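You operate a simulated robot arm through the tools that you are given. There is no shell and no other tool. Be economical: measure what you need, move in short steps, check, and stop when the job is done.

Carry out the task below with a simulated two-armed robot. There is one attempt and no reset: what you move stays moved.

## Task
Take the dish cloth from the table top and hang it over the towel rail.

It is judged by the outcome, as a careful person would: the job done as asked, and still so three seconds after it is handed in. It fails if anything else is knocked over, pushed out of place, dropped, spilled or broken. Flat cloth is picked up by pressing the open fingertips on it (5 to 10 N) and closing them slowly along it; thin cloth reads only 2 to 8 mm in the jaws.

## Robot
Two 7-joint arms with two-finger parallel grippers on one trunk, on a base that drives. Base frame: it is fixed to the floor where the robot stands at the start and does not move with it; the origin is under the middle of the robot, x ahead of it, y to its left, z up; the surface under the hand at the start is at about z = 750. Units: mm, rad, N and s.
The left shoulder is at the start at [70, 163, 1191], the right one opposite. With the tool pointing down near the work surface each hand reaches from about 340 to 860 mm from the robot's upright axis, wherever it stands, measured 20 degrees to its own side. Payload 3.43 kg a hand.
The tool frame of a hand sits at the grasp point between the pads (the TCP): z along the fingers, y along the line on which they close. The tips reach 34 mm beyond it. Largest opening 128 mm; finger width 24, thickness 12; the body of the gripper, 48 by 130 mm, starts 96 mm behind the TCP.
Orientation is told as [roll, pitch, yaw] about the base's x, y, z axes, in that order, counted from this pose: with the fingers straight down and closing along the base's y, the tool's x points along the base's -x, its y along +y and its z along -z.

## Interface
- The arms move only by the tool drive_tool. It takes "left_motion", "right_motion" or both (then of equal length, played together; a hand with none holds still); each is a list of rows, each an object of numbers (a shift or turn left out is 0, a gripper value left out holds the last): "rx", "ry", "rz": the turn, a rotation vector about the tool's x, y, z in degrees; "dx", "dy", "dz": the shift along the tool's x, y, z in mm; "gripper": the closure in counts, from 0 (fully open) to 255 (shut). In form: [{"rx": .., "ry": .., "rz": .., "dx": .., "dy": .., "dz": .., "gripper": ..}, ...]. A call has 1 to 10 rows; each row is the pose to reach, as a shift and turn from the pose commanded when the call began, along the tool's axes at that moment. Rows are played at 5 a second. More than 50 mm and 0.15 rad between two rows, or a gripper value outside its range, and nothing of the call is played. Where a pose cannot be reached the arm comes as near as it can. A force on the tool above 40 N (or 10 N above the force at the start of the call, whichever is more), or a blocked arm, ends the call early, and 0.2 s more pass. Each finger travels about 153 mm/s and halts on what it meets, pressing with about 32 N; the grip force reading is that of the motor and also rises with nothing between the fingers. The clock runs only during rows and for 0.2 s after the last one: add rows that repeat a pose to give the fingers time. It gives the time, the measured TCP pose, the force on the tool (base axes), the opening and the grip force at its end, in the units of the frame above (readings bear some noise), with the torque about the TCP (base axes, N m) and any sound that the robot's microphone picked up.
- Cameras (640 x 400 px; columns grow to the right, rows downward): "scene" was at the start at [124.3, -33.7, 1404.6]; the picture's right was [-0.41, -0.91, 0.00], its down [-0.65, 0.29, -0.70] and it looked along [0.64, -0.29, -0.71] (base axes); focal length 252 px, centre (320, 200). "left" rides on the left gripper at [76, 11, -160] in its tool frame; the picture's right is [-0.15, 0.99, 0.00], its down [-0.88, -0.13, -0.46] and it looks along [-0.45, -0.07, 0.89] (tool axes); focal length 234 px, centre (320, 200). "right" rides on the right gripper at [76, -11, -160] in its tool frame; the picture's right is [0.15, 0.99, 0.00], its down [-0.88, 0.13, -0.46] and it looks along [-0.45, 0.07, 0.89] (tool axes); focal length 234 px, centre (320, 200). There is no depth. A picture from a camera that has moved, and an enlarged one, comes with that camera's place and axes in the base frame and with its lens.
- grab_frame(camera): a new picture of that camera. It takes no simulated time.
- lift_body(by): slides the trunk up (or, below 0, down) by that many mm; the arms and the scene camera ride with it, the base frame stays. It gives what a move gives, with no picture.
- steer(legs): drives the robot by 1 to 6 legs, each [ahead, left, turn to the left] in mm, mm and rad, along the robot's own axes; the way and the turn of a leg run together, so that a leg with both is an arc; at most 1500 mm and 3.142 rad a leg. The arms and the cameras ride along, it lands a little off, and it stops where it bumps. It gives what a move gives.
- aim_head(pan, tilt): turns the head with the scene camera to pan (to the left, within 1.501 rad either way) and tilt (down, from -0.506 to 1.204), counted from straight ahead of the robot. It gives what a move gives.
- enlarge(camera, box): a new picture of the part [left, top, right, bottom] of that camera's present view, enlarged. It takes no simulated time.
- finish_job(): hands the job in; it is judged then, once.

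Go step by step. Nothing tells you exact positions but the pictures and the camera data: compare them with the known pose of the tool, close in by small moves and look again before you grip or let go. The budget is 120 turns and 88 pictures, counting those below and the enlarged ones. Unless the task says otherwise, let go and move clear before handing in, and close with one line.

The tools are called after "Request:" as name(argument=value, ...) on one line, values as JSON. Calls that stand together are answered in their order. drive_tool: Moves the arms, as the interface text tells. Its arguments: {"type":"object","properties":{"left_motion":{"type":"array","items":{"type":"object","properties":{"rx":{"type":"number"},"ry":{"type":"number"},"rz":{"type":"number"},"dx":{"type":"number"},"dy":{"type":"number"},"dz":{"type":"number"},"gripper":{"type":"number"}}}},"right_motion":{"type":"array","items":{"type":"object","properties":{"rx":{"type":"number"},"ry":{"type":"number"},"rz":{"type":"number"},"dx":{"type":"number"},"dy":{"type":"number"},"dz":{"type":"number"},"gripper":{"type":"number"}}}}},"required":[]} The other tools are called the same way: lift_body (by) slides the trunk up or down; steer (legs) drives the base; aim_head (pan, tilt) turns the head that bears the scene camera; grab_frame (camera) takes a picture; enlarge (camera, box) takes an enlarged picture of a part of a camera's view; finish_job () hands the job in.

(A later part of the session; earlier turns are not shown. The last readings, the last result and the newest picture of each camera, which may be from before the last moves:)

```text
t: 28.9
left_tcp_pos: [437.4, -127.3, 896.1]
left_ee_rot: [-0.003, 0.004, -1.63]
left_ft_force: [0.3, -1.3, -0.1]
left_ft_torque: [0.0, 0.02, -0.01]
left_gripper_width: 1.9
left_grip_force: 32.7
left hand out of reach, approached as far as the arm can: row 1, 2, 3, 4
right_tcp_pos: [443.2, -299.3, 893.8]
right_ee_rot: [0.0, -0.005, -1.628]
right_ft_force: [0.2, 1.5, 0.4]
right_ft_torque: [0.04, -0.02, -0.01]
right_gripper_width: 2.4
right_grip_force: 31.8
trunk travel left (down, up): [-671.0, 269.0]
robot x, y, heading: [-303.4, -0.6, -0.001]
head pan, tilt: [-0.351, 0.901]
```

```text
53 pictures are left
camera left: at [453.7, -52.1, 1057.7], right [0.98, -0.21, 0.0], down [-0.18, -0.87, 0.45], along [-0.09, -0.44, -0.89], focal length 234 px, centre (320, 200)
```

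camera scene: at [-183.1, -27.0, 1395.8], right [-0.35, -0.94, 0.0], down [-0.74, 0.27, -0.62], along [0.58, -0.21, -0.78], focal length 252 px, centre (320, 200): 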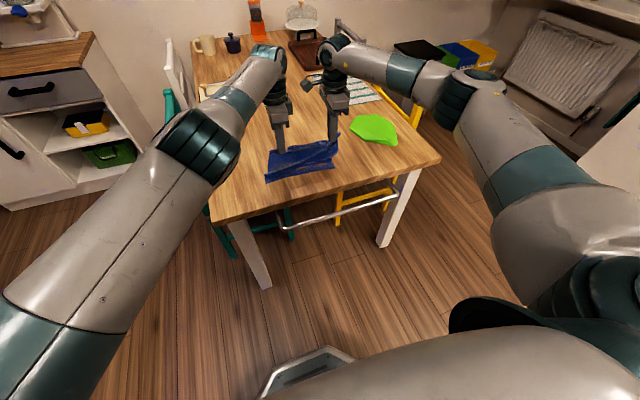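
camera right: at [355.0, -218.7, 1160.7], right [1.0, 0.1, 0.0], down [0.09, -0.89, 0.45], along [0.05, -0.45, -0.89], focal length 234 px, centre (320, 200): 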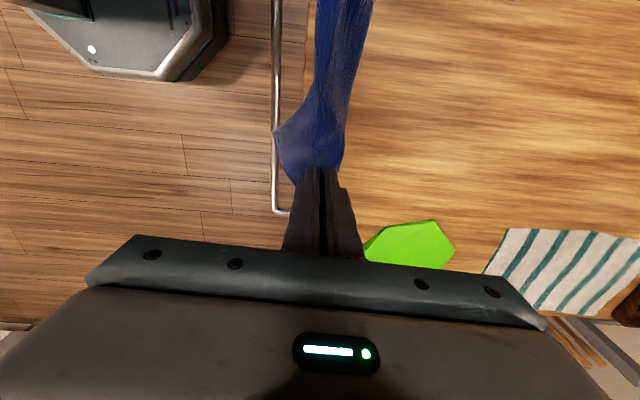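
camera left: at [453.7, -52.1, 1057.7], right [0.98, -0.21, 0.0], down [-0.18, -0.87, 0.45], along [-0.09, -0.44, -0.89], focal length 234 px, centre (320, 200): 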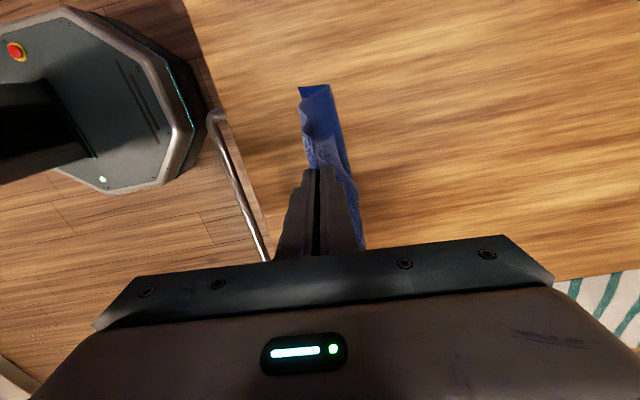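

The hem is now bunched on the near side of the fingers. I lift a bit and tilt both hands so the fingers point forward-down, so the hanging part swings to the table side.

Request:
drive_tool(left_motion=[{"dz": -25, "dx": -1}, {"dz": -50, "dx": -3}, {"dz": -75, "dx": -4, "rx": -6}, {"dz": -90, "dx": -5, "rx": -12}, {"dz": -90, "dx": -5, "rx": -18}, {"dz": -90, "dx": -5, "rx": -24}, {"dz": -90, "dx": -5, "rx": -30}, {"dz": -90, "dx": -5, "rx": -30}], right_motion=[{"dz": -25, "dx": 1}, {"dz": -50, "dx": 3}, {"dz": -75, "dx": 4, "rx": -6}, {"dz": -92, "dx": 5, "dy": -3, "rx": -12}, {"dz": -92, "dx": 5, "dy": -6, "rx": -18}, {"dz": -92, "dx": 5, "dy": -6, "rx": -24}, {"dz": -92, "dx": 5, "dy": -6, "rx": -30}, {"dz": -92, "dx": 5, "dy": -6, "rx": -30}])

Request:
grab_frame(camera="scene")

Request:
grab_frame(camera="left")

```text
t: 30.7
left_tcp_pos: [437.7, -133.0, 987.1]
left_ee_rot: [0.525, 0.006, -1.632]
left_ft_force: [-0.1, -1.3, 0.1]
left_ft_torque: [0.03, 0.07, -0.01]
left_gripper_width: 2.2
left_grip_force: 32.0
right_tcp_pos: [437.2, -295.0, 984.3]
right_ee_rot: [0.525, -0.004, -1.626]
right_ft_force: [0.5, -0.5, 0.1]
right_ft_torque: [0.03, 0.05, -0.02]
right_gripper_width: 2.4
right_grip_force: 32.2
trunk travel left (down, up): [-671.0, 269.0]
robot x, y, heading: [-305.3, -1.0, -0.003]
head pan, tilt: [-0.351, 0.901]
```

```text
52 pictures are left
camera scene: at [-182.8, -26.5, 1395.8], right [-0.35, -0.94, 0.0], down [-0.74, 0.27, -0.62], along [0.58, -0.21, -0.78], focal length 252 px, centre (320, 200)
```

scene: 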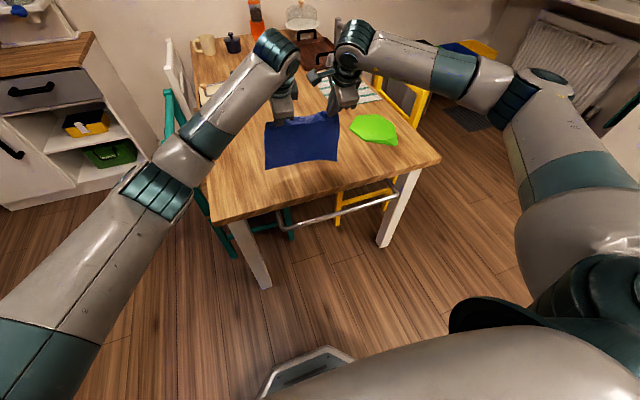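

```text
51 pictures are left
camera left: at [373.2, -53.0, 1131.7], right [0.85, -0.2, 0.49], down [-0.39, -0.86, 0.33], along [0.36, -0.47, -0.81], focal length 234 px, centre (320, 200)
```

left: 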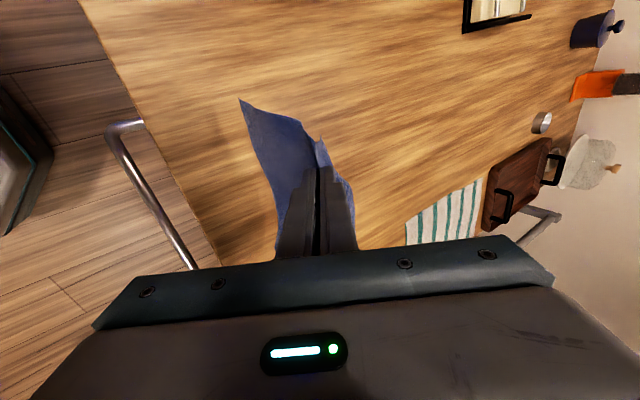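

The cloth hangs neatly now, about vertical. I drive 100 mm ahead so the hem is well over the table, then lower until it just touches.

Request:
steer(legs=[[100, 0, 0]])

Request:
grab_frame(camera="right")

Request:
grab_frame(camera="left")

```text
t: 31.9
left_tcp_pos: [538.0, -134.5, 987.1]
left_ee_rot: [0.525, 0.004, -1.634]
left_ft_force: [0.2, -0.7, 0.0]
left_ft_torque: [0.03, 0.04, 0.0]
left_gripper_width: 2.3
left_grip_force: 32.3
right_tcp_pos: [536.1, -295.5, 985.4]
right_ee_rot: [0.526, -0.004, -1.628]
right_ft_force: [0.8, 0.6, -0.5]
right_ft_torque: [0.01, 0.03, -0.04]
right_gripper_width: 1.9
right_grip_force: 31.7
trunk travel left (down, up): [-671.0, 269.0]
robot x, y, heading: [-203.7, 3.7, -0.005]
head pan, tilt: [-0.351, 0.901]
```

```text
50 pictures are left
camera right: at [451.0, -214.5, 1117.5], right [0.86, 0.1, 0.49], down [-0.17, -0.87, 0.46], along [0.48, -0.48, -0.74], focal length 234 px, centre (320, 200)
```

right: 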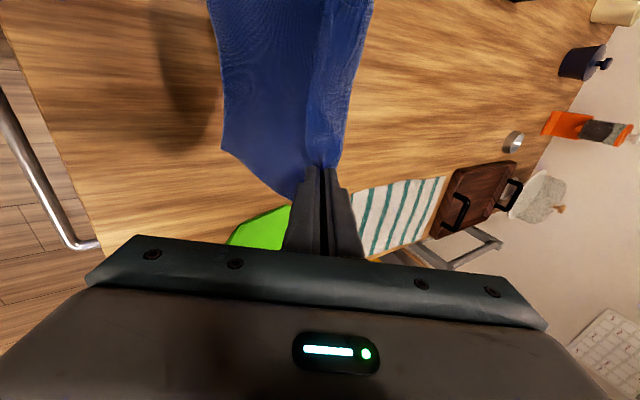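

```text
49 pictures are left
camera left: at [472.8, -54.8, 1132.2], right [0.85, -0.2, 0.49], down [-0.39, -0.86, 0.33], along [0.36, -0.47, -0.81], focal length 234 px, centre (320, 200)
```

left: 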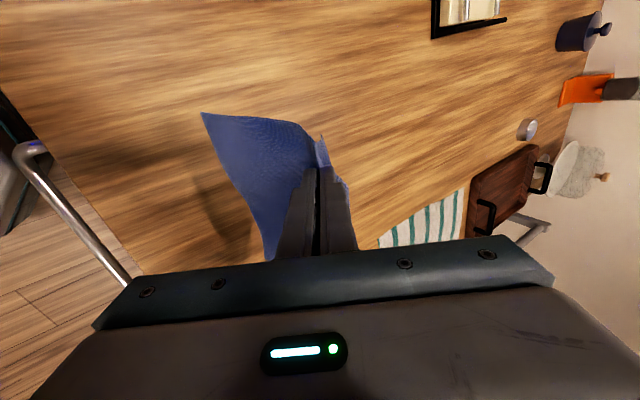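

Motion makes the hem lag, which helps: pulling toward me will make it trail on the table side. I lower and pull back together.

Request:
drive_tool(left_motion=[{"dz": 24, "dy": -14}, {"dz": 47.6, "dy": -27.5}, {"dz": 41.3, "dy": -58.5, "dx": -2}, {"dz": 39.3, "dy": -92, "dx": -4}, {"dz": 34.8, "dy": -129.8, "dx": -6}, {"dz": 30.3, "dy": -167.6, "dx": -8}, {"dz": 25.8, "dy": -205.4, "dx": -10}], right_motion=[{"dz": 24, "dy": -14}, {"dz": 47.6, "dy": -27.5}, {"dz": 41.3, "dy": -58.5, "dx": -2}, {"dz": 39.3, "dy": -92, "dx": -3}, {"dz": 34.8, "dy": -129.8, "dx": -5}, {"dz": 30.3, "dy": -167.6, "dx": -7}, {"dz": 25.8, "dy": -205.4, "dx": -9}])

Request:
grab_frame(camera="scene")

Request:
grab_frame(camera="left")

Request:
grab_frame(camera="right")

```text
t: 33.5
left_tcp_pos: [372.2, -131.8, 863.5]
left_ee_rot: [0.522, 0.007, -1.633]
left_ft_force: [-0.2, -0.3, 0.8]
left_ft_torque: [-0.01, 0.04, -0.02]
left_gripper_width: 2.1
left_grip_force: 31.3
right_tcp_pos: [370.9, -296.9, 862.6]
right_ee_rot: [0.527, -0.003, -1.627]
right_ft_force: [0.2, 0.0, -0.3]
right_ft_torque: [0.02, 0.03, 0.01]
right_gripper_width: 2.2
right_grip_force: 31.8
trunk travel left (down, up): [-671.0, 269.0]
robot x, y, heading: [-204.7, -0.9, -0.006]
head pan, tilt: [-0.351, 0.901]
```

```text
48 pictures are left
camera scene: at [-85.0, -27.7, 1396.1], right [-0.35, -0.94, 0.0], down [-0.73, 0.27, -0.62], along [0.58, -0.22, -0.78], focal length 252 px, centre (320, 200)
```

scene: 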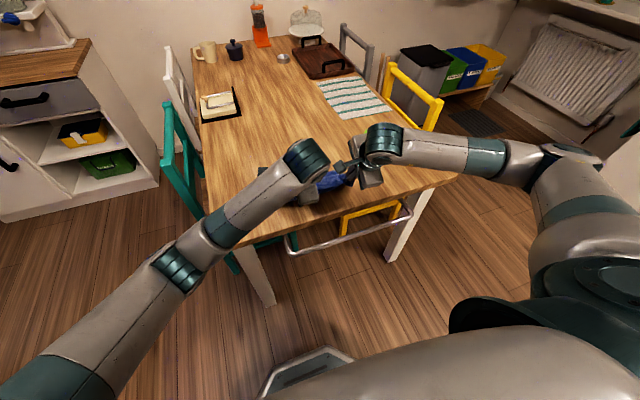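

```text
47 pictures are left
camera left: at [306.8, -54.0, 1008.2], right [0.85, -0.2, 0.49], down [-0.4, -0.86, 0.33], along [0.36, -0.47, -0.81], focal length 234 px, centre (320, 200)
```

left: 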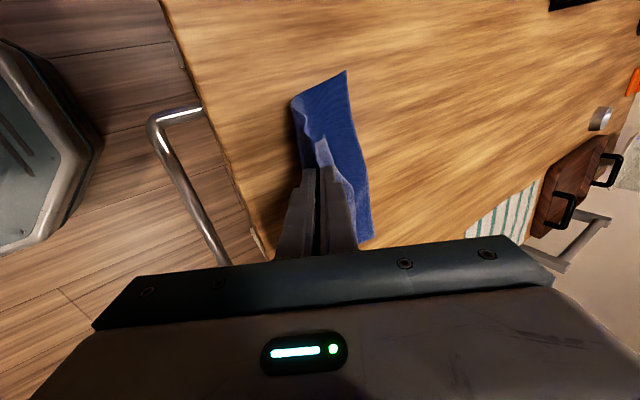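

```text
46 pictures are left
camera right: at [285.2, -216.2, 994.4], right [0.86, 0.1, 0.5], down [-0.17, -0.87, 0.46], along [0.48, -0.48, -0.73], focal length 234 px, centre (320, 200)
```

right: 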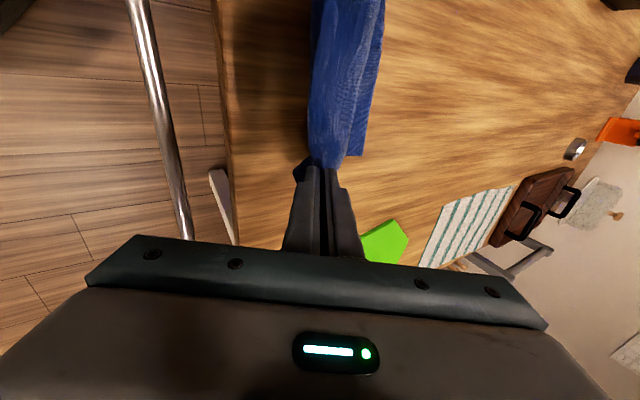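

The hem now trails on the table side at x≈490. I lower the hands a bit and drive back 145 mm so the fingertips come in front of the rail with the cloth trailing over the edge.

Request:
drive_tool(left_motion=[{"dz": 18, "dy": -14}, {"dz": 34, "dy": -26}], right_motion=[{"dz": 18, "dy": -14}, {"dz": 34, "dy": -26}])

Request:
steer(legs=[[-140, 0, 0]])

Request:
grab_frame(camera="scene")

Request:
grab_frame(camera="left")

Request:
grab_frame(camera="right")

```text
t: 34.1
left_tcp_pos: [368.3, -133.1, 818.0]
left_ee_rot: [0.524, 0.005, -1.63]
left_ft_force: [0.0, -0.8, 0.3]
left_ft_torque: [0.01, 0.07, -0.04]
left_gripper_width: 2.3
left_grip_force: 31.8
right_tcp_pos: [364.3, -295.7, 817.2]
right_ee_rot: [0.527, -0.005, -1.629]
right_ft_force: [0.5, 0.1, 0.4]
right_ft_torque: [0.01, -0.03, 0.04]
right_gripper_width: 2.6
right_grip_force: 31.7
trunk travel left (down, up): [-671.0, 269.0]
robot x, y, heading: [-205.6, -2.0, 0.002]
head pan, tilt: [-0.351, 0.901]
```

```text
t: 35.4
left_tcp_pos: [228.3, -133.7, 819.6]
left_ee_rot: [0.523, 0.004, -1.633]
left_ft_force: [-0.4, -0.6, -0.1]
left_ft_torque: [0.0, 0.03, 0.02]
left_gripper_width: 2.6
left_grip_force: 32.1
right_tcp_pos: [223.6, -295.7, 819.3]
right_ee_rot: [0.526, -0.002, -1.626]
right_ft_force: [-0.1, -0.3, 0.3]
right_ft_torque: [0.03, 0.0, 0.0]
right_gripper_width: 2.4
right_grip_force: 31.6
trunk travel left (down, up): [-671.0, 269.0]
robot x, y, heading: [-346.5, 1.5, -0.004]
head pan, tilt: [-0.351, 0.901]
```

```text
45 pictures are left
camera scene: at [-224.1, -26.9, 1395.9], right [-0.35, -0.94, 0.0], down [-0.73, 0.27, -0.62], along [0.58, -0.22, -0.78], focal length 252 px, centre (320, 200)
```

scene: 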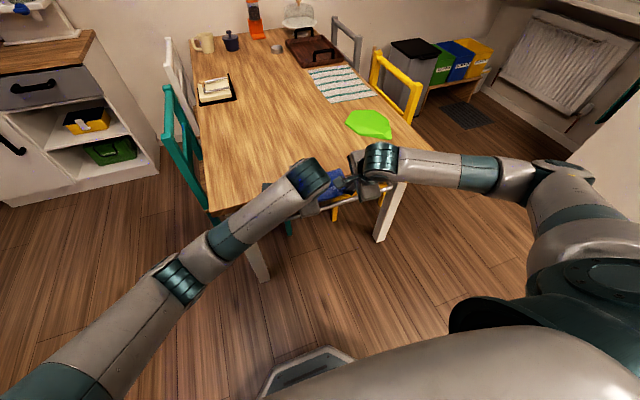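

```text
44 pictures are left
camera left: at [162.6, -53.9, 964.6], right [0.85, -0.2, 0.49], down [-0.4, -0.86, 0.33], along [0.36, -0.47, -0.81], focal length 234 px, centre (320, 200)
```

left: 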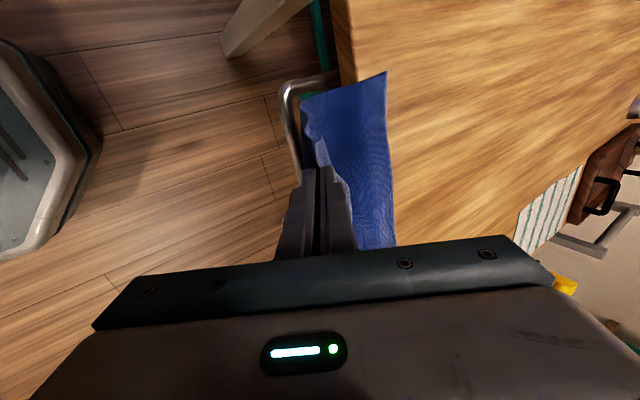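

```text
43 pictures are left
camera right: at [138.8, -214.9, 950.7], right [0.86, 0.1, 0.5], down [-0.17, -0.87, 0.46], along [0.48, -0.48, -0.73], focal length 234 px, centre (320, 200)
```

right: 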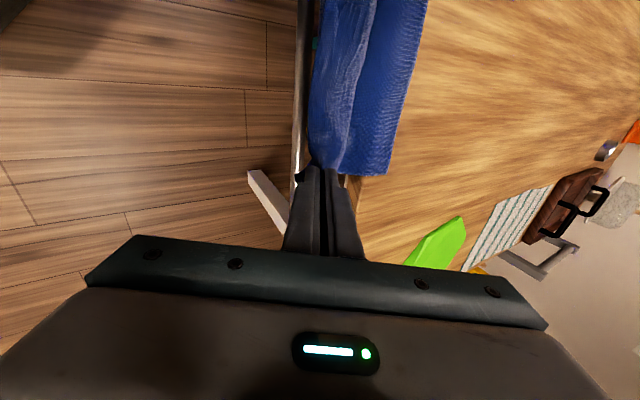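

The cloth lies over the gap with about 40 mm of hem still on the table. I lower the hands straight down in front of the rail.

Request:
drive_tool(left_motion=[{"dz": 26, "dy": -15}, {"dz": 52, "dy": -30}, {"dz": 78, "dy": -45}, {"dz": 104, "dy": -60}], right_motion=[{"dz": 26, "dy": -15}, {"dz": 52, "dy": -30}, {"dz": 78, "dy": -45}, {"dz": 104, "dy": -60}])

Request:
grab_frame(camera="left")

Request:
grab_frame(camera="right")

```text
t: 36.4
left_tcp_pos: [227.6, -131.5, 698.3]
left_ee_rot: [0.522, 0.006, -1.636]
left_ft_force: [-0.3, -0.1, -0.7]
left_ft_torque: [0.01, 0.03, 0.01]
left_gripper_width: 2.1
left_grip_force: 32.5
right_tcp_pos: [225.2, -297.2, 699.0]
right_ee_rot: [0.526, -0.003, -1.627]
right_ft_force: [-0.1, 0.2, 0.0]
right_ft_torque: [0.02, 0.04, -0.01]
right_gripper_width: 2.4
right_grip_force: 31.9
trunk travel left (down, up): [-671.0, 269.0]
robot x, y, heading: [-345.4, 1.8, -0.003]
head pan, tilt: [-0.351, 0.901]
```

```text
42 pictures are left
camera left: at [163.3, -52.3, 843.2], right [0.85, -0.2, 0.49], down [-0.4, -0.86, 0.33], along [0.36, -0.47, -0.81], focal length 234 px, centre (320, 200)
```

left: 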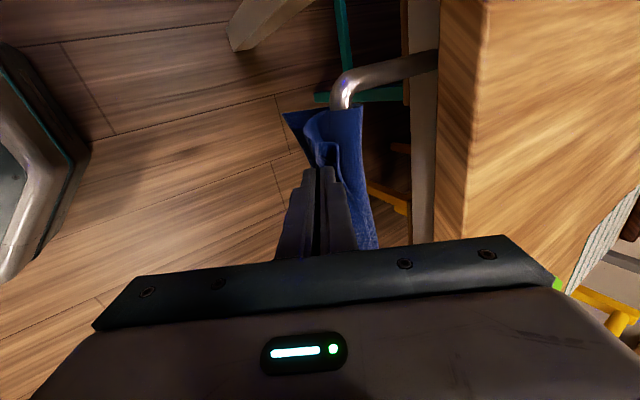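

```text
41 pictures are left
camera right: at [140.1, -215.3, 830.1], right [0.86, 0.1, 0.5], down [-0.17, -0.87, 0.46], along [0.48, -0.48, -0.73], focal length 234 px, centre (320, 200)
```

right: 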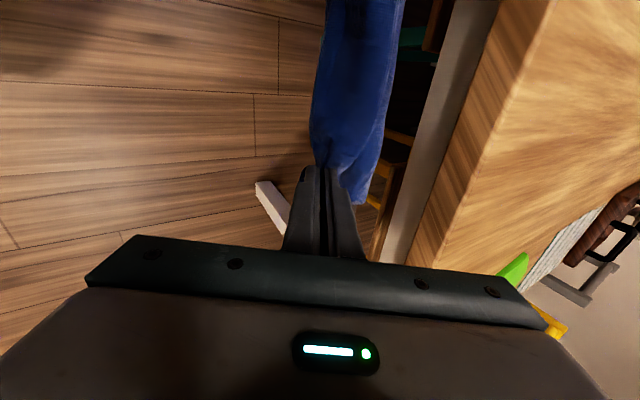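

The hem has dropped off the table edge and the cloth lies over the bar. I check the drape more closely.

Request:
enlarge(camera="left", box=[260, 40, 460, 260])

Request:
enlarge(camera="right", box=[260, 0, 460, 230])

Request:
enlarge(camera="scene", box=[240, 130, 420, 250])

```text
1.82 times, centred on (360, 150) of left
camera zoom: at [163.3, -52.3, 843.2], right [0.85, -0.2, 0.49], down [-0.4, -0.86, 0.33], along [0.36, -0.47, -0.81], focal length 426 px, centre (247, 291)
```

zoom: 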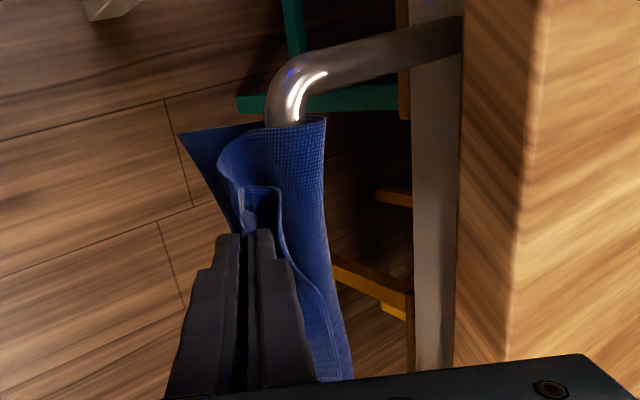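

```text
1.74 times, centred on (360, 115) of right
camera zoom: at [140.1, -215.3, 830.1], right [0.86, 0.1, 0.5], down [-0.17, -0.87, 0.46], along [0.48, -0.48, -0.73], focal length 407 px, centre (250, 348)
```

zoom: 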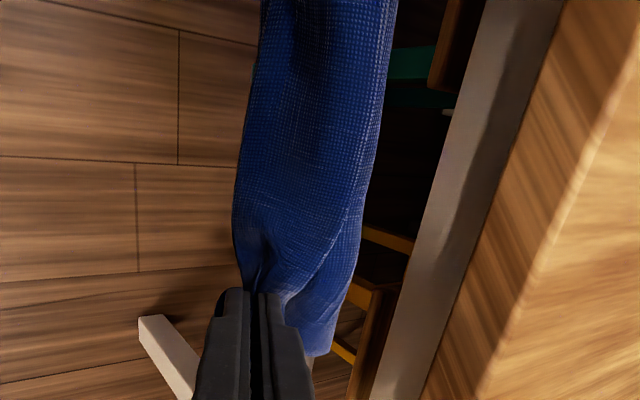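

```text
3.33 times, centred on (330, 190) of scene
camera zoom: at [-223.5, -26.9, 1396.0], right [-0.35, -0.94, 0.0], down [-0.73, 0.27, -0.62], along [0.58, -0.22, -0.78], focal length 839 px, centre (287, 233)
```

zoom: 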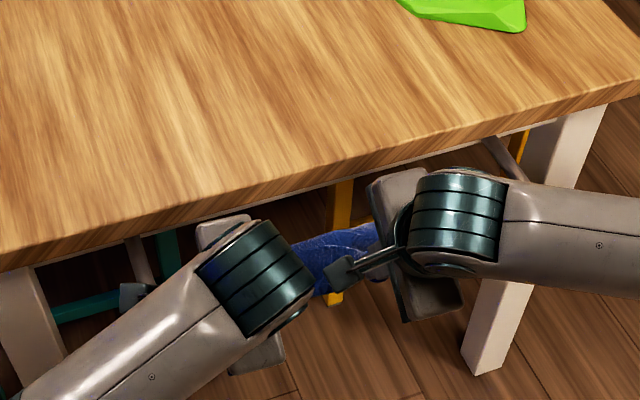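

The cloth runs over the bar with roughly 100 mm hanging behind and the pinched edge in front: balanced. I open both hands slowly, a little.

Request:
drive_tool(left_motion=[{"gripper": 245}, {"gripper": 235}, {"gripper": 225}, {"gripper": 218}, {"gripper": 218}], right_motion=[{"gripper": 245}, {"gripper": 235}, {"gripper": 225}, {"gripper": 218}, {"gripper": 218}])

Request:
enlarge(camera="left", box=[240, 40, 440, 260])

Request:
enlarge(camera="right", box=[240, 0, 440, 230])

```text
t: 37.6
left_tcp_pos: [227.6, -131.2, 698.0]
left_ee_rot: [0.525, 0.004, -1.634]
left_ft_force: [-0.8, -0.2, 0.4]
left_ft_torque: [-0.02, 0.02, 0.03]
left_gripper_width: 18.5
left_grip_force: 0.0
right_tcp_pos: [224.6, -296.5, 697.4]
right_ee_rot: [0.526, -0.004, -1.628]
right_ft_force: [0.7, 0.6, 0.5]
right_ft_torque: [-0.02, 0.02, 0.02]
right_gripper_width: 18.6
right_grip_force: 0.1
trunk travel left (down, up): [-671.0, 269.0]
robot x, y, heading: [-346.5, -1.3, -0.004]
head pan, tilt: [-0.351, 0.901]
```

```text
1.82 times, centred on (340, 150) of left
camera zoom: at [163.3, -52.2, 843.6], right [0.85, -0.2, 0.49], down [-0.4, -0.86, 0.33], along [0.36, -0.47, -0.81], focal length 426 px, centre (284, 291)
```

zoom: 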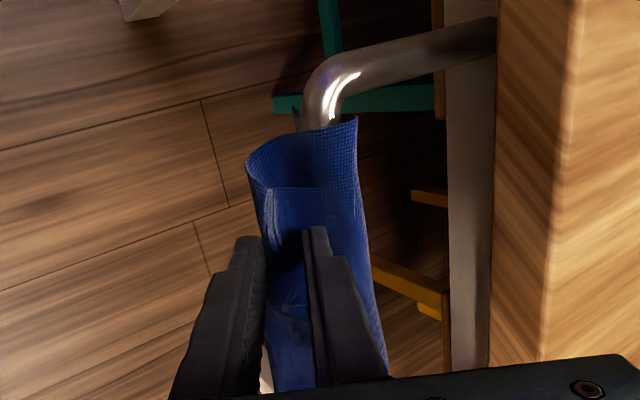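

```text
1.74 times, centred on (340, 115) of right
camera zoom: at [139.9, -215.3, 830.2], right [0.86, 0.1, 0.5], down [-0.17, -0.87, 0.46], along [0.48, -0.48, -0.73], focal length 407 px, centre (285, 348)
```

zoom: 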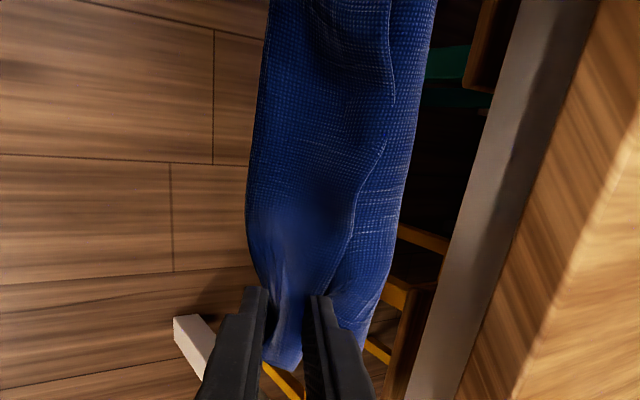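

The jaws are free of the cloth. I withdraw both hands straight back along the fingers.

Request:
drive_tool(left_motion=[{"dz": -15}, {"dz": -30}, {"dz": -45}, {"dz": -60}, {"dz": -85}, {"dz": -110}, {"dz": -135}], right_motion=[{"dz": -15}, {"dz": -30}, {"dz": -45}, {"dz": -60}, {"dz": -85}, {"dz": -110}, {"dz": -135}])

Request:
grab_frame(camera="left")

Request:
grab_frame(camera="right")

```text
t: 39.2
left_tcp_pos: [159.6, -128.9, 815.9]
left_ee_rot: [0.523, 0.005, -1.633]
left_ft_force: [-0.6, 0.2, -0.3]
left_ft_torque: [0.03, 0.01, -0.01]
left_gripper_width: 18.3
left_grip_force: 0.0
right_tcp_pos: [156.8, -292.1, 814.8]
right_ee_rot: [0.525, -0.005, -1.631]
right_ft_force: [-0.4, 0.2, 0.0]
right_ft_torque: [-0.01, -0.04, 0.0]
right_gripper_width: 18.6
right_grip_force: 0.1
trunk travel left (down, up): [-671.0, 269.0]
robot x, y, heading: [-344.5, -0.8, -0.006]
head pan, tilt: [-0.351, 0.901]
```

```text
35 pictures are left
camera left: at [94.4, -50.1, 961.3], right [0.85, -0.2, 0.49], down [-0.4, -0.86, 0.33], along [0.36, -0.47, -0.81], focal length 234 px, centre (320, 200)
```

left: 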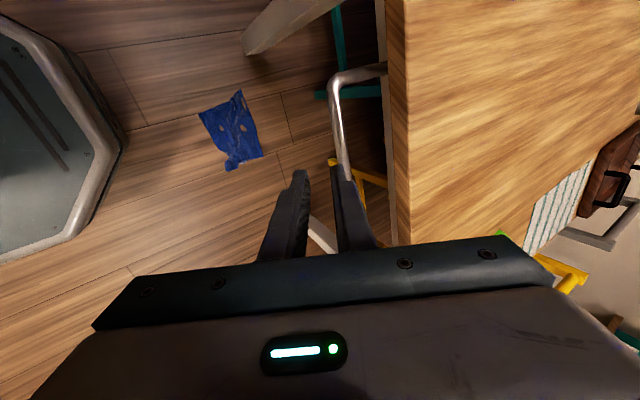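

```text
34 pictures are left
camera right: at [71.9, -210.9, 947.2], right [0.86, 0.1, 0.5], down [-0.17, -0.87, 0.46], along [0.48, -0.48, -0.73], focal length 234 px, centre (320, 200)
```

right: 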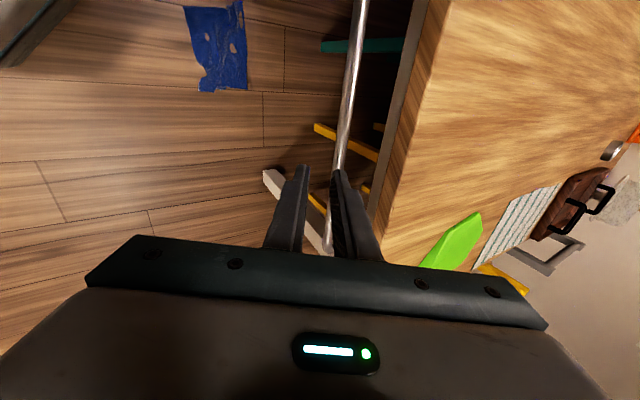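

The cloth slid off the bar to the floor when I withdrew, so I must pick it up again; nothing else was disturbed. I look at how it lies on the floor.

Request:
enlarge(camera="left", box=[170, 70, 300, 190])

Request:
aim_head(pan=-0.3, tilt=1.1)

Request:
grab_frame(camera="scene")

```text
3.33 times, centred on (235, 130) of left
camera zoom: at [94.4, -50.1, 961.3], right [0.85, -0.2, 0.49], down [-0.4, -0.86, 0.33], along [0.36, -0.47, -0.81], focal length 781 px, centre (603, 433)
```

zoom: 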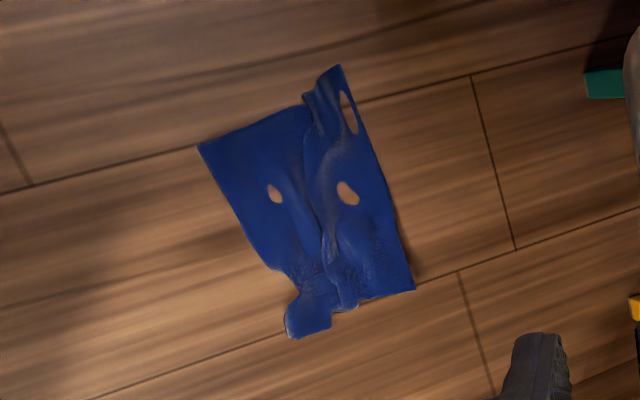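

```text
t: 40.0
left_tcp_pos: [160.5, -130.3, 815.0]
left_ee_rot: [0.522, 0.005, -1.635]
left_ft_force: [0.0, 0.1, -0.2]
left_ft_torque: [0.03, 0.03, 0.02]
left_gripper_width: 18.8
left_grip_force: 0.0
right_tcp_pos: [157.7, -291.1, 813.6]
right_ee_rot: [0.525, -0.004, -1.63]
right_ft_force: [-0.2, 0.3, 0.0]
right_ft_torque: [0.03, 0.0, 0.01]
right_gripper_width: 18.6
right_grip_force: 0.1
trunk travel left (down, up): [-671.0, 269.0]
robot x, y, heading: [-343.3, 4.0, -0.006]
head pan, tilt: [-0.3, 1.1]
```

```text
32 pictures are left
camera scene: at [-234.0, -19.5, 1382.1], right [-0.3, -0.95, 0.0], down [-0.85, 0.27, -0.45], along [0.43, -0.14, -0.89], focal length 252 px, centre (320, 200)
```

scene: 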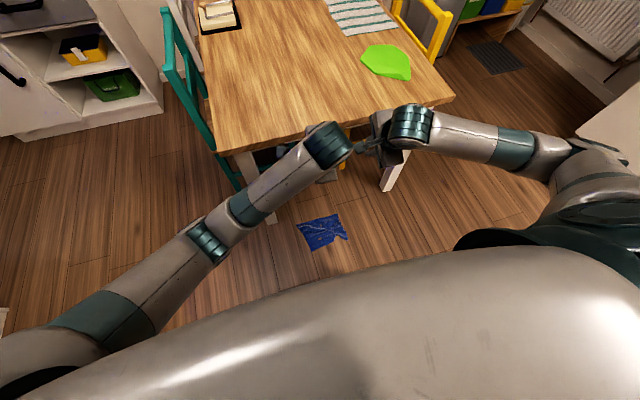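

The cloth lies on the floor between x≈150–315 and y≈-50 to -310, pleated in the middle, in front of the rail. I lower the trunk (hands stay at x≈160, clear of the rail) to pick it up.

Request:
lift_body(by=-600)

Request:
grab_frame(camera="left")

```text
refused: -600 is not a number from -400 to 400
```

```text
31 pictures are left
camera left: at [95.4, -50.3, 960.6], right [0.85, -0.2, 0.49], down [-0.4, -0.86, 0.33], along [0.36, -0.47, -0.81], focal length 234 px, centre (320, 200)
```

left: 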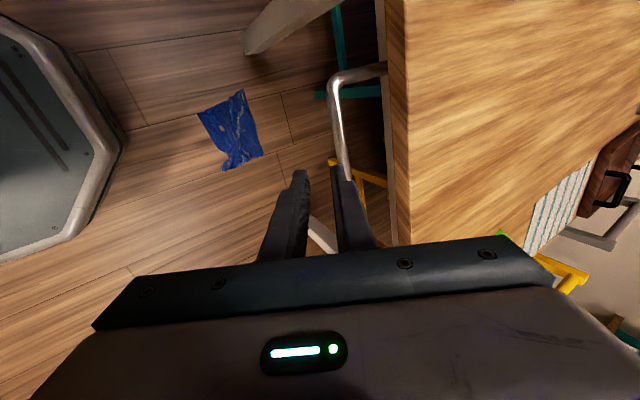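

The lift step is limited to 400 mm; I lower in two steps.

Request:
lift_body(by=-350)

Request:
lift_body(by=-260)

Request:
grab_frame(camera="scene")

Request:
grab_frame(camera="left")

```text
t: 43.4
left_tcp_pos: [160.0, -129.5, 466.5]
left_ee_rot: [0.523, 0.005, -1.634]
left_ft_force: [0.2, 0.3, 0.3]
left_ft_torque: [-0.02, 0.01, -0.01]
left_gripper_width: 18.8
left_grip_force: 0.1
right_tcp_pos: [157.6, -292.7, 464.1]
right_ee_rot: [0.525, -0.005, -1.631]
right_ft_force: [0.6, -0.4, 0.0]
right_ft_torque: [0.01, 0.0, -0.01]
right_gripper_width: 18.8
right_grip_force: 0.0
trunk travel left (down, up): [-321.0, 619.0]
robot x, y, heading: [-342.7, -1.9, -0.004]
head pan, tilt: [-0.3, 1.1]
```

```text
t: 46.0
left_tcp_pos: [160.9, -129.8, 206.9]
left_ee_rot: [0.525, 0.004, -1.635]
left_ft_force: [0.3, -0.4, 0.4]
left_ft_torque: [0.0, 0.03, -0.02]
left_gripper_width: 18.7
left_grip_force: 0.1
right_tcp_pos: [157.1, -292.7, 204.3]
right_ee_rot: [0.525, -0.004, -1.631]
right_ft_force: [0.4, -0.2, 0.9]
right_ft_torque: [0.0, -0.01, -0.02]
right_gripper_width: 18.4
right_grip_force: 0.1
trunk travel left (down, up): [-61.0, 879.0]
robot x, y, heading: [-344.2, -5.0, -0.008]
head pan, tilt: [-0.3, 1.1]
```

```text
30 pictures are left
camera scene: at [-234.3, -19.3, 772.1], right [-0.3, -0.95, 0.0], down [-0.85, 0.27, -0.45], along [0.43, -0.14, -0.89], focal length 252 px, centre (320, 200)
```

scene: 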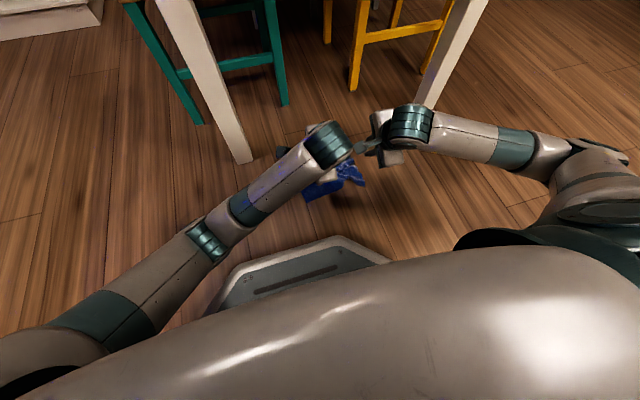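

```text
29 pictures are left
camera left: at [95.1, -50.2, 350.9], right [0.85, -0.2, 0.49], down [-0.4, -0.86, 0.33], along [0.36, -0.47, -0.81], focal length 234 px, centre (320, 200)
```

left: 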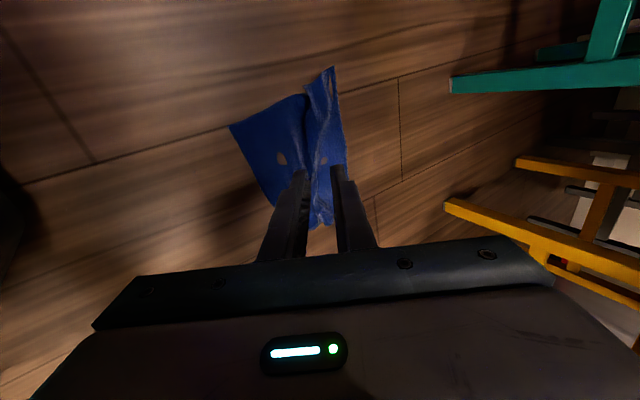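

Cloth position confirmed. I straighten the hands to vertical and move them above its near part (x≈205), jaws 50 mm open.

Request:
drive_tool(left_motion=[{"rx": 7.5, "dx": 2, "dy": -4, "dz": 24, "gripper": 155}, {"rx": 15, "dx": 3, "dy": -7, "dz": 48, "gripper": 155}, {"rx": 22.5, "dx": 5, "dy": -11, "dz": 72, "gripper": 155}, {"rx": 30, "dx": 6, "dy": -14, "dz": 96, "gripper": 155}, {"rx": 30, "dx": 8, "dy": -18, "dz": 119, "gripper": 155}], right_motion=[{"rx": 7.5, "dx": 5, "dy": -3, "dz": 24, "gripper": 155}, {"rx": 15, "dx": 10, "dy": -6, "dz": 48, "gripper": 155}, {"rx": 22.5, "dx": 15, "dy": -8, "dz": 72, "gripper": 155}, {"rx": 30, "dx": 20, "dy": -11, "dz": 96, "gripper": 155}, {"rx": 30, "dx": 24, "dy": -13, "dz": 118, "gripper": 155}])

Request:
grab_frame(camera="left")

Request:
grab_frame(camera="right")

```text
t: 47.2
left_tcp_pos: [203.3, -122.6, 93.0]
left_ee_rot: [0.0, 0.006, -1.636]
left_ft_force: [-0.3, 0.7, 0.5]
left_ft_torque: [-0.02, 0.0, -0.01]
left_gripper_width: 50.0
left_grip_force: 0.0
right_tcp_pos: [207.2, -270.4, 95.1]
right_ee_rot: [0.0, -0.005, -1.628]
right_ft_force: [-0.3, 0.3, -0.2]
right_ft_torque: [0.0, -0.01, -0.02]
right_gripper_width: 50.4
right_grip_force: 0.0
trunk travel left (down, up): [-61.0, 879.0]
robot x, y, heading: [-345.5, 0.3, -0.001]
head pan, tilt: [-0.3, 1.1]
```

```text
28 pictures are left
camera left: at [220.7, -48.6, 253.6], right [0.98, -0.21, 0.0], down [-0.19, -0.87, 0.45], along [-0.1, -0.44, -0.89], focal length 234 px, centre (320, 200)
```

left: 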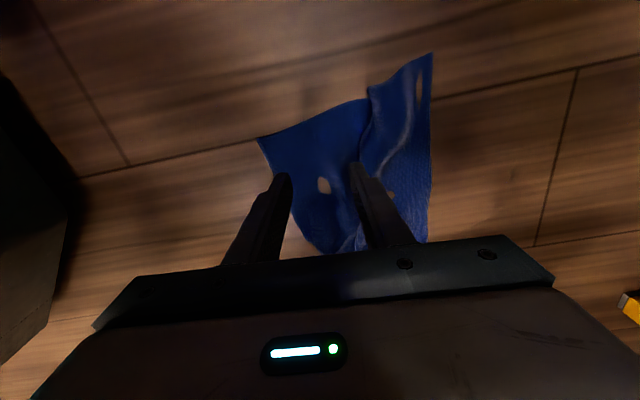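

```text
27 pictures are left
camera right: at [200.5, -193.4, 254.5], right [1.0, 0.09, 0.0], down [0.08, -0.88, 0.46], along [0.04, -0.46, -0.89], focal length 234 px, centre (320, 200)
```

right: 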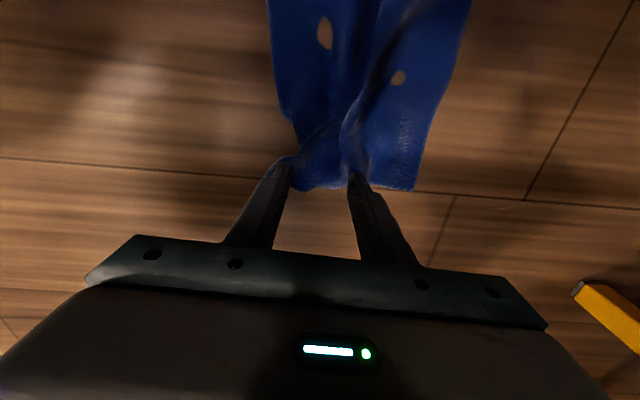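

I shift the left hand a bit outward and the right hand onto the fuller part of the cloth, then descend to near the floor.

Request:
drive_tool(left_motion=[{"dx": 13, "dz": 15}, {"dx": 13, "dz": 35}, {"dx": 13, "dz": 50}], right_motion=[{"dx": 14, "dy": 13, "dz": 15}, {"dx": 14, "dy": 13, "dz": 35}, {"dx": 14, "dy": 13, "dz": 52}])

Request:
drive_tool(left_motion=[{"dz": 2}, {"dz": 4}, {"dz": 5}], right_motion=[{"dz": 2}, {"dz": 4}, {"dz": 5}])

```text
t: 48.0
left_tcp_pos: [206.0, -112.2, 44.5]
left_ee_rot: [0.001, 0.005, -1.635]
left_ft_force: [0.3, -0.5, 0.2]
left_ft_torque: [-0.03, 0.05, 0.02]
left_gripper_width: 50.5
left_grip_force: 0.0
right_tcp_pos: [219.9, -256.4, 42.7]
right_ee_rot: [0.002, -0.002, -1.631]
right_ft_force: [-0.3, 0.5, 1.2]
right_ft_torque: [0.03, 0.03, 0.0]
right_gripper_width: 50.4
right_grip_force: 0.1
trunk travel left (down, up): [-61.0, 879.0]
robot x, y, heading: [-344.3, -1.6, -0.002]
head pan, tilt: [-0.3, 1.1]
```

```text
t: 48.8
left_tcp_pos: [204.8, -110.4, 40.0]
left_ee_rot: [-0.001, 0.004, -1.635]
left_ft_force: [-0.7, 0.3, -0.2]
left_ft_torque: [-0.04, -0.01, -0.01]
left_gripper_width: 50.3
left_grip_force: 0.1
right_tcp_pos: [221.4, -257.0, 38.4]
right_ee_rot: [0.003, -0.003, -1.627]
right_ft_force: [-0.8, 0.9, 1.8]
right_ft_torque: [0.04, 0.05, 0.04]
right_gripper_width: 50.4
right_grip_force: 0.1
trunk travel left (down, up): [-61.0, 879.0]
robot x, y, heading: [-346.3, 1.5, -0.008]
head pan, tilt: [-0.3, 1.1]
```

Request:
drive_tool(left_motion=[{"dz": 1}, {"dz": 2}, {"dz": 3}, {"dz": 3}], right_motion=[{"dz": 0.7}, {"dz": 1.4}, {"dz": 2}, {"dz": 2}])

```text
t: 49.8
left_tcp_pos: [205.3, -110.9, 36.6]
left_ee_rot: [0.0, 0.006, -1.634]
left_ft_force: [-0.1, 0.2, 1.4]
left_ft_torque: [0.0, 0.0, -0.01]
left_gripper_width: 50.1
left_grip_force: 0.0
right_tcp_pos: [221.3, -258.8, 36.4]
right_ee_rot: [0.002, -0.003, -1.628]
right_ft_force: [-0.1, 1.1, 4.5]
right_ft_torque: [0.05, 0.16, -0.03]
right_gripper_width: 50.4
right_grip_force: 0.0
trunk travel left (down, up): [-61.0, 879.0]
robot x, y, heading: [-345.3, -0.2, -0.003]
head pan, tilt: [-0.3, 1.1]
```

Request:
drive_tool(left_motion=[{"dz": 0.8}, {"dz": 1.6}, {"dz": 1.8}], right_motion=[{"dz": 0.5}, {"dz": 0.8}, {"dz": 0.8}])

```text
t: 50.6
left_tcp_pos: [206.6, -111.3, 35.6]
left_ee_rot: [0.0, 0.004, -1.634]
left_ft_force: [-1.8, 4.5, 16.0]
left_ft_torque: [0.21, 0.48, -0.15]
left_gripper_width: 50.5
left_grip_force: 0.2
right_tcp_pos: [221.5, -257.0, 37.6]
right_ee_rot: [0.002, -0.006, -1.628]
right_ft_force: [-1.0, 0.7, 5.0]
right_ft_torque: [0.01, 0.16, -0.04]
right_gripper_width: 50.6
right_grip_force: 0.2
trunk travel left (down, up): [-61.0, 879.0]
robot x, y, heading: [-343.3, 0.1, -0.009]
head pan, tilt: [-0.3, 1.1]
```

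Both tips press on the cloth (left a little hard, so I ease it 0.6 mm). I close slowly.

Request:
drive_tool(left_motion=[{"dz": -0.6, "gripper": 165}, {"dz": -0.6, "gripper": 175}, {"dz": -0.6, "gripper": 185}, {"dz": -0.6, "gripper": 195}, {"dz": -0.6, "gripper": 205}, {"dz": -0.6, "gripper": 215}, {"dz": -0.6, "gripper": 225}, {"dz": -0.6, "gripper": 235}, {"dz": -0.6, "gripper": 245}, {"dz": -0.6, "gripper": 255}], right_motion=[{"dz": 0.5, "gripper": 165}, {"dz": 0.5, "gripper": 175}, {"dz": 0.5, "gripper": 185}, {"dz": 0.5, "gripper": 195}, {"dz": 0.5, "gripper": 205}, {"dz": 0.5, "gripper": 215}, {"dz": 0.5, "gripper": 225}, {"dz": 0.5, "gripper": 235}, {"dz": 0.5, "gripper": 245}, {"dz": 0.5, "gripper": 255}])

Request:
drive_tool(left_motion=[{}, {}, {"dz": -15}, {"dz": -30}, {"dz": -45}], right_motion=[{}, {}, {"dz": -15}, {"dz": -30}, {"dz": -45}])

Request:
grab_frame(camera="left")

```text
t: 52.8
left_tcp_pos: [205.0, -111.6, 34.8]
left_ee_rot: [0.002, 0.004, -1.631]
left_ft_force: [3.3, 0.4, 12.8]
left_ft_torque: [0.08, -0.07, -0.07]
left_gripper_width: 2.9
left_grip_force: 32.1
right_tcp_pos: [220.1, -257.9, 37.1]
right_ee_rot: [0.005, -0.007, -1.628]
right_ft_force: [-2.1, 0.2, 12.8]
right_ft_torque: [-0.08, 0.01, -0.04]
right_gripper_width: 2.0
right_grip_force: 32.2
trunk travel left (down, up): [-61.0, 879.0]
robot x, y, heading: [-340.9, 0.2, -0.008]
head pan, tilt: [-0.3, 1.1]
```

```text
t: 54.0
left_tcp_pos: [204.9, -112.1, 79.7]
left_ee_rot: [-0.002, 0.006, -1.633]
left_ft_force: [-0.6, -0.3, 0.0]
left_ft_torque: [0.01, 0.01, -0.07]
left_gripper_width: 3.0
left_grip_force: 32.5
right_tcp_pos: [219.9, -258.3, 80.8]
right_ee_rot: [0.001, -0.005, -1.629]
right_ft_force: [0.4, 0.6, 0.2]
right_ft_torque: [0.0, -0.04, -0.02]
right_gripper_width: 2.1
right_grip_force: 31.8
trunk travel left (down, up): [-61.0, 879.0]
robot x, y, heading: [-344.5, -3.2, -0.008]
head pan, tilt: [-0.3, 1.1]
```

```text
26 pictures are left
camera left: at [221.2, -37.1, 239.8], right [0.98, -0.21, 0.0], down [-0.19, -0.87, 0.45], along [-0.1, -0.44, -0.89], focal length 234 px, centre (320, 200)
```

left: 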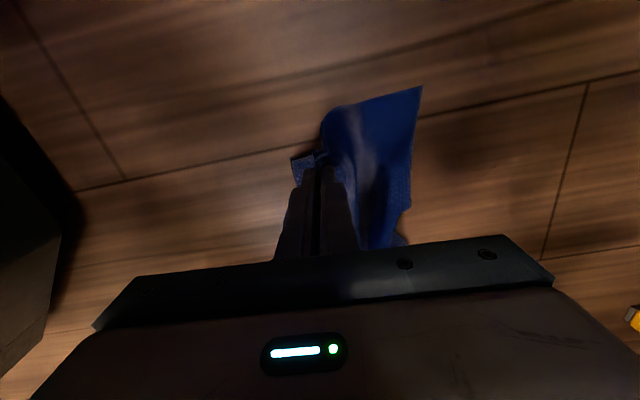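

The cloth is held near its near edge with a small flap on my side and the long part on the far side, which is what I want. I back off slightly and raise the trunk.

Request:
steer(legs=[[-80, 0, 0]])

Request:
lift_body(by=400)

Request:
lift_body(by=400)

Request:
drive_tool(left_motion=[{"dz": -30, "dx": 3}, {"dz": -60, "dx": 6}, {"dz": -90, "dx": 6}], right_motion=[{"dz": -30, "dx": -3}, {"dz": -60, "dx": -6, "dy": -5}, {"dz": -90, "dx": -6, "dy": -15}])

Request:
aim_head(pan=-0.35, tilt=0.9)

Request:
grab_frame(camera="scene")

Request:
grab_frame(camera="right")

```text
t: 55.1
left_tcp_pos: [125.2, -111.5, 78.8]
left_ee_rot: [0.0, 0.006, -1.634]
left_ft_force: [0.3, 0.0, -1.0]
left_ft_torque: [0.04, 0.02, 0.0]
left_gripper_width: 2.6
left_grip_force: 32.1
right_tcp_pos: [141.7, -256.3, 81.0]
right_ee_rot: [0.002, -0.003, -1.629]
right_ft_force: [-0.6, 0.6, -1.2]
right_ft_torque: [0.01, -0.02, -0.02]
right_gripper_width: 2.0
right_grip_force: 31.9
trunk travel left (down, up): [-61.0, 879.0]
robot x, y, heading: [-422.4, 4.0, -0.008]
head pan, tilt: [-0.3, 1.1]
```

```text
t: 58.9
left_tcp_pos: [127.2, -111.3, 477.8]
left_ee_rot: [0.001, 0.005, -1.632]
left_ft_force: [-0.4, 0.2, -0.8]
left_ft_torque: [-0.01, 0.02, -0.01]
left_gripper_width: 3.0
left_grip_force: 32.0
right_tcp_pos: [142.1, -256.3, 480.4]
right_ee_rot: [0.002, -0.003, -1.627]
right_ft_force: [-0.5, -0.5, 0.4]
right_ft_torque: [-0.01, 0.02, 0.02]
right_gripper_width: 2.0
right_grip_force: 31.7
trunk travel left (down, up): [-461.0, 479.0]
robot x, y, heading: [-424.2, 1.0, -0.009]
head pan, tilt: [-0.3, 1.1]
```

```text
t: 62.8
left_tcp_pos: [126.6, -111.5, 879.4]
left_ee_rot: [0.0, 0.007, -1.634]
left_ft_force: [-0.8, 0.5, -0.3]
left_ft_torque: [-0.01, 0.04, -0.04]
left_gripper_width: 2.8
left_grip_force: 31.7
right_tcp_pos: [141.6, -257.3, 880.3]
right_ee_rot: [0.004, -0.004, -1.628]
right_ft_force: [-0.2, 0.4, -0.4]
right_ft_torque: [0.03, -0.01, -0.01]
right_gripper_width: 2.0
right_grip_force: 31.8
trunk travel left (down, up): [-861.0, 79.0]
robot x, y, heading: [-421.6, 0.9, -0.007]
head pan, tilt: [-0.3, 1.1]
```

```text
t: 63.6
left_tcp_pos: [126.3, -104.1, 972.6]
left_ee_rot: [-0.001, 0.002, -1.633]
left_ft_force: [0.0, 0.2, -0.7]
left_ft_torque: [0.04, -0.02, -0.02]
left_gripper_width: 2.9
left_grip_force: 31.9
right_tcp_pos: [124.7, -262.7, 971.3]
right_ee_rot: [0.001, -0.003, -1.629]
right_ft_force: [0.7, -1.5, -0.3]
right_ft_torque: [0.01, -0.03, -0.01]
right_gripper_width: 2.0
right_grip_force: 31.9
trunk travel left (down, up): [-861.0, 79.0]
robot x, y, heading: [-422.9, -1.0, -0.002]
head pan, tilt: [-0.3, 1.1]
```

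```text
t: 64.3
left_tcp_pos: [126.4, -104.8, 971.2]
left_ee_rot: [-0.002, 0.005, -1.634]
left_ft_force: [0.5, 0.5, 0.3]
left_ft_torque: [-0.03, 0.01, 0.0]
left_gripper_width: 3.0
left_grip_force: 31.7
right_tcp_pos: [126.0, -262.2, 970.1]
right_ee_rot: [0.003, -0.005, -1.627]
right_ft_force: [-0.1, 0.4, 0.7]
right_ft_torque: [0.0, -0.02, -0.01]
right_gripper_width: 1.9
right_grip_force: 32.0
trunk travel left (down, up): [-861.0, 79.0]
robot x, y, heading: [-423.3, -0.0, -0.005]
head pan, tilt: [-0.351, 0.901]
```

```text
25 pictures are left
camera scene: at [-302.6, -26.2, 1585.8], right [-0.35, -0.94, 0.0], down [-0.74, 0.27, -0.62], along [0.58, -0.22, -0.78], focal length 252 px, centre (320, 200)
```

scene: 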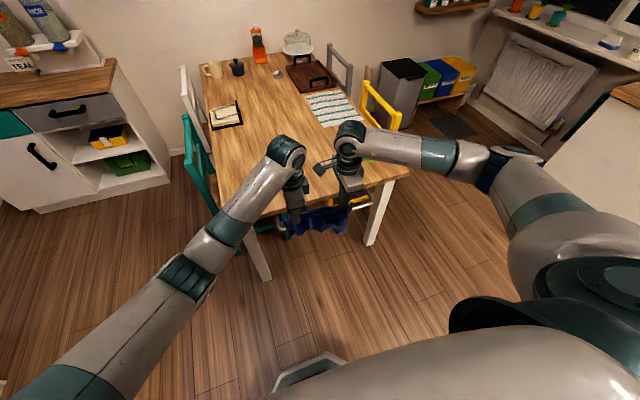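

```text
24 pictures are left
camera right: at [118.8, -186.4, 1129.9], right [1.0, 0.09, 0.0], down [0.08, -0.88, 0.46], along [0.04, -0.46, -0.89], focal length 234 px, centre (320, 200)
```

right: 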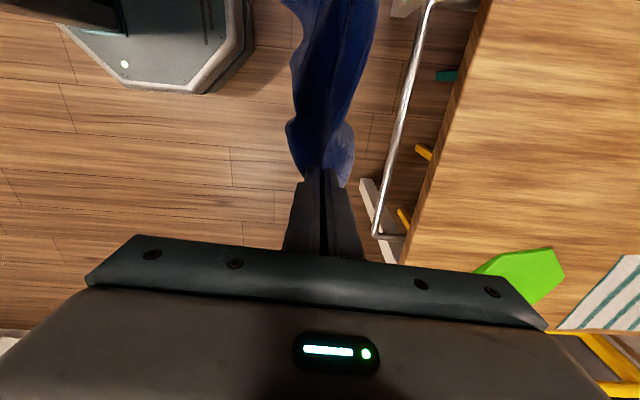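

The cloth hangs from both hands. I'll lay it flat on the table again so I can re-pinch it at its midline: raise, and drive over the table.

Request:
lift_body(by=75)

Request:
steer(legs=[[420, 0, 0]])

Request:
grab_frame(camera="left")

```text
t: 65.4
left_tcp_pos: [126.6, -105.3, 1046.5]
left_ee_rot: [-0.001, 0.006, -1.634]
left_ft_force: [1.1, -1.7, 0.9]
left_ft_torque: [-0.03, 0.03, -0.03]
left_gripper_width: 2.9
left_grip_force: 32.2
right_tcp_pos: [125.6, -262.2, 1045.9]
right_ee_rot: [0.003, -0.004, -1.628]
right_ft_force: [-1.0, 0.4, -0.5]
right_ft_torque: [0.02, -0.02, -0.02]
right_gripper_width: 2.2
right_grip_force: 31.7
trunk travel left (down, up): [-936.0, 4.0]
robot x, y, heading: [-422.3, 0.8, -0.008]
head pan, tilt: [-0.351, 0.901]
```

```text
t: 68.0
left_tcp_pos: [540.4, -105.0, 1046.7]
left_ee_rot: [0.0, 0.005, -1.631]
left_ft_force: [-0.5, 0.0, -0.8]
left_ft_torque: [0.0, 0.03, 0.02]
left_gripper_width: 3.0
left_grip_force: 32.1
right_tcp_pos: [540.1, -262.1, 1046.3]
right_ee_rot: [0.003, -0.005, -1.625]
right_ft_force: [0.2, 0.5, -0.5]
right_ft_torque: [0.02, 0.01, -0.03]
right_gripper_width: 2.2
right_grip_force: 32.6
trunk travel left (down, up): [-936.0, 4.0]
robot x, y, heading: [-9.4, 0.3, -0.003]
head pan, tilt: [-0.351, 0.901]
```

```text
23 pictures are left
camera left: at [556.4, -29.7, 1207.8], right [0.98, -0.21, 0.0], down [-0.18, -0.87, 0.45], along [-0.09, -0.44, -0.89], focal length 234 px, centre (320, 200)
```

left: 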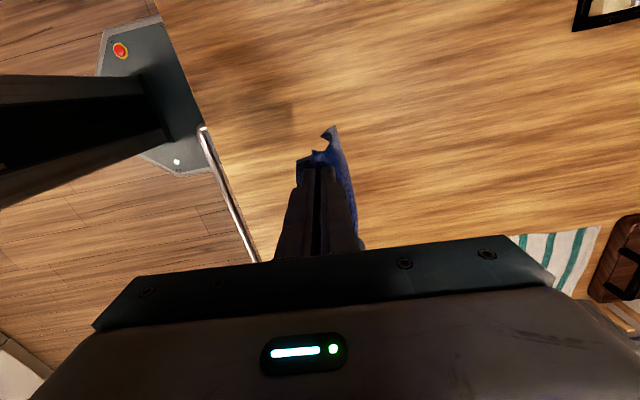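

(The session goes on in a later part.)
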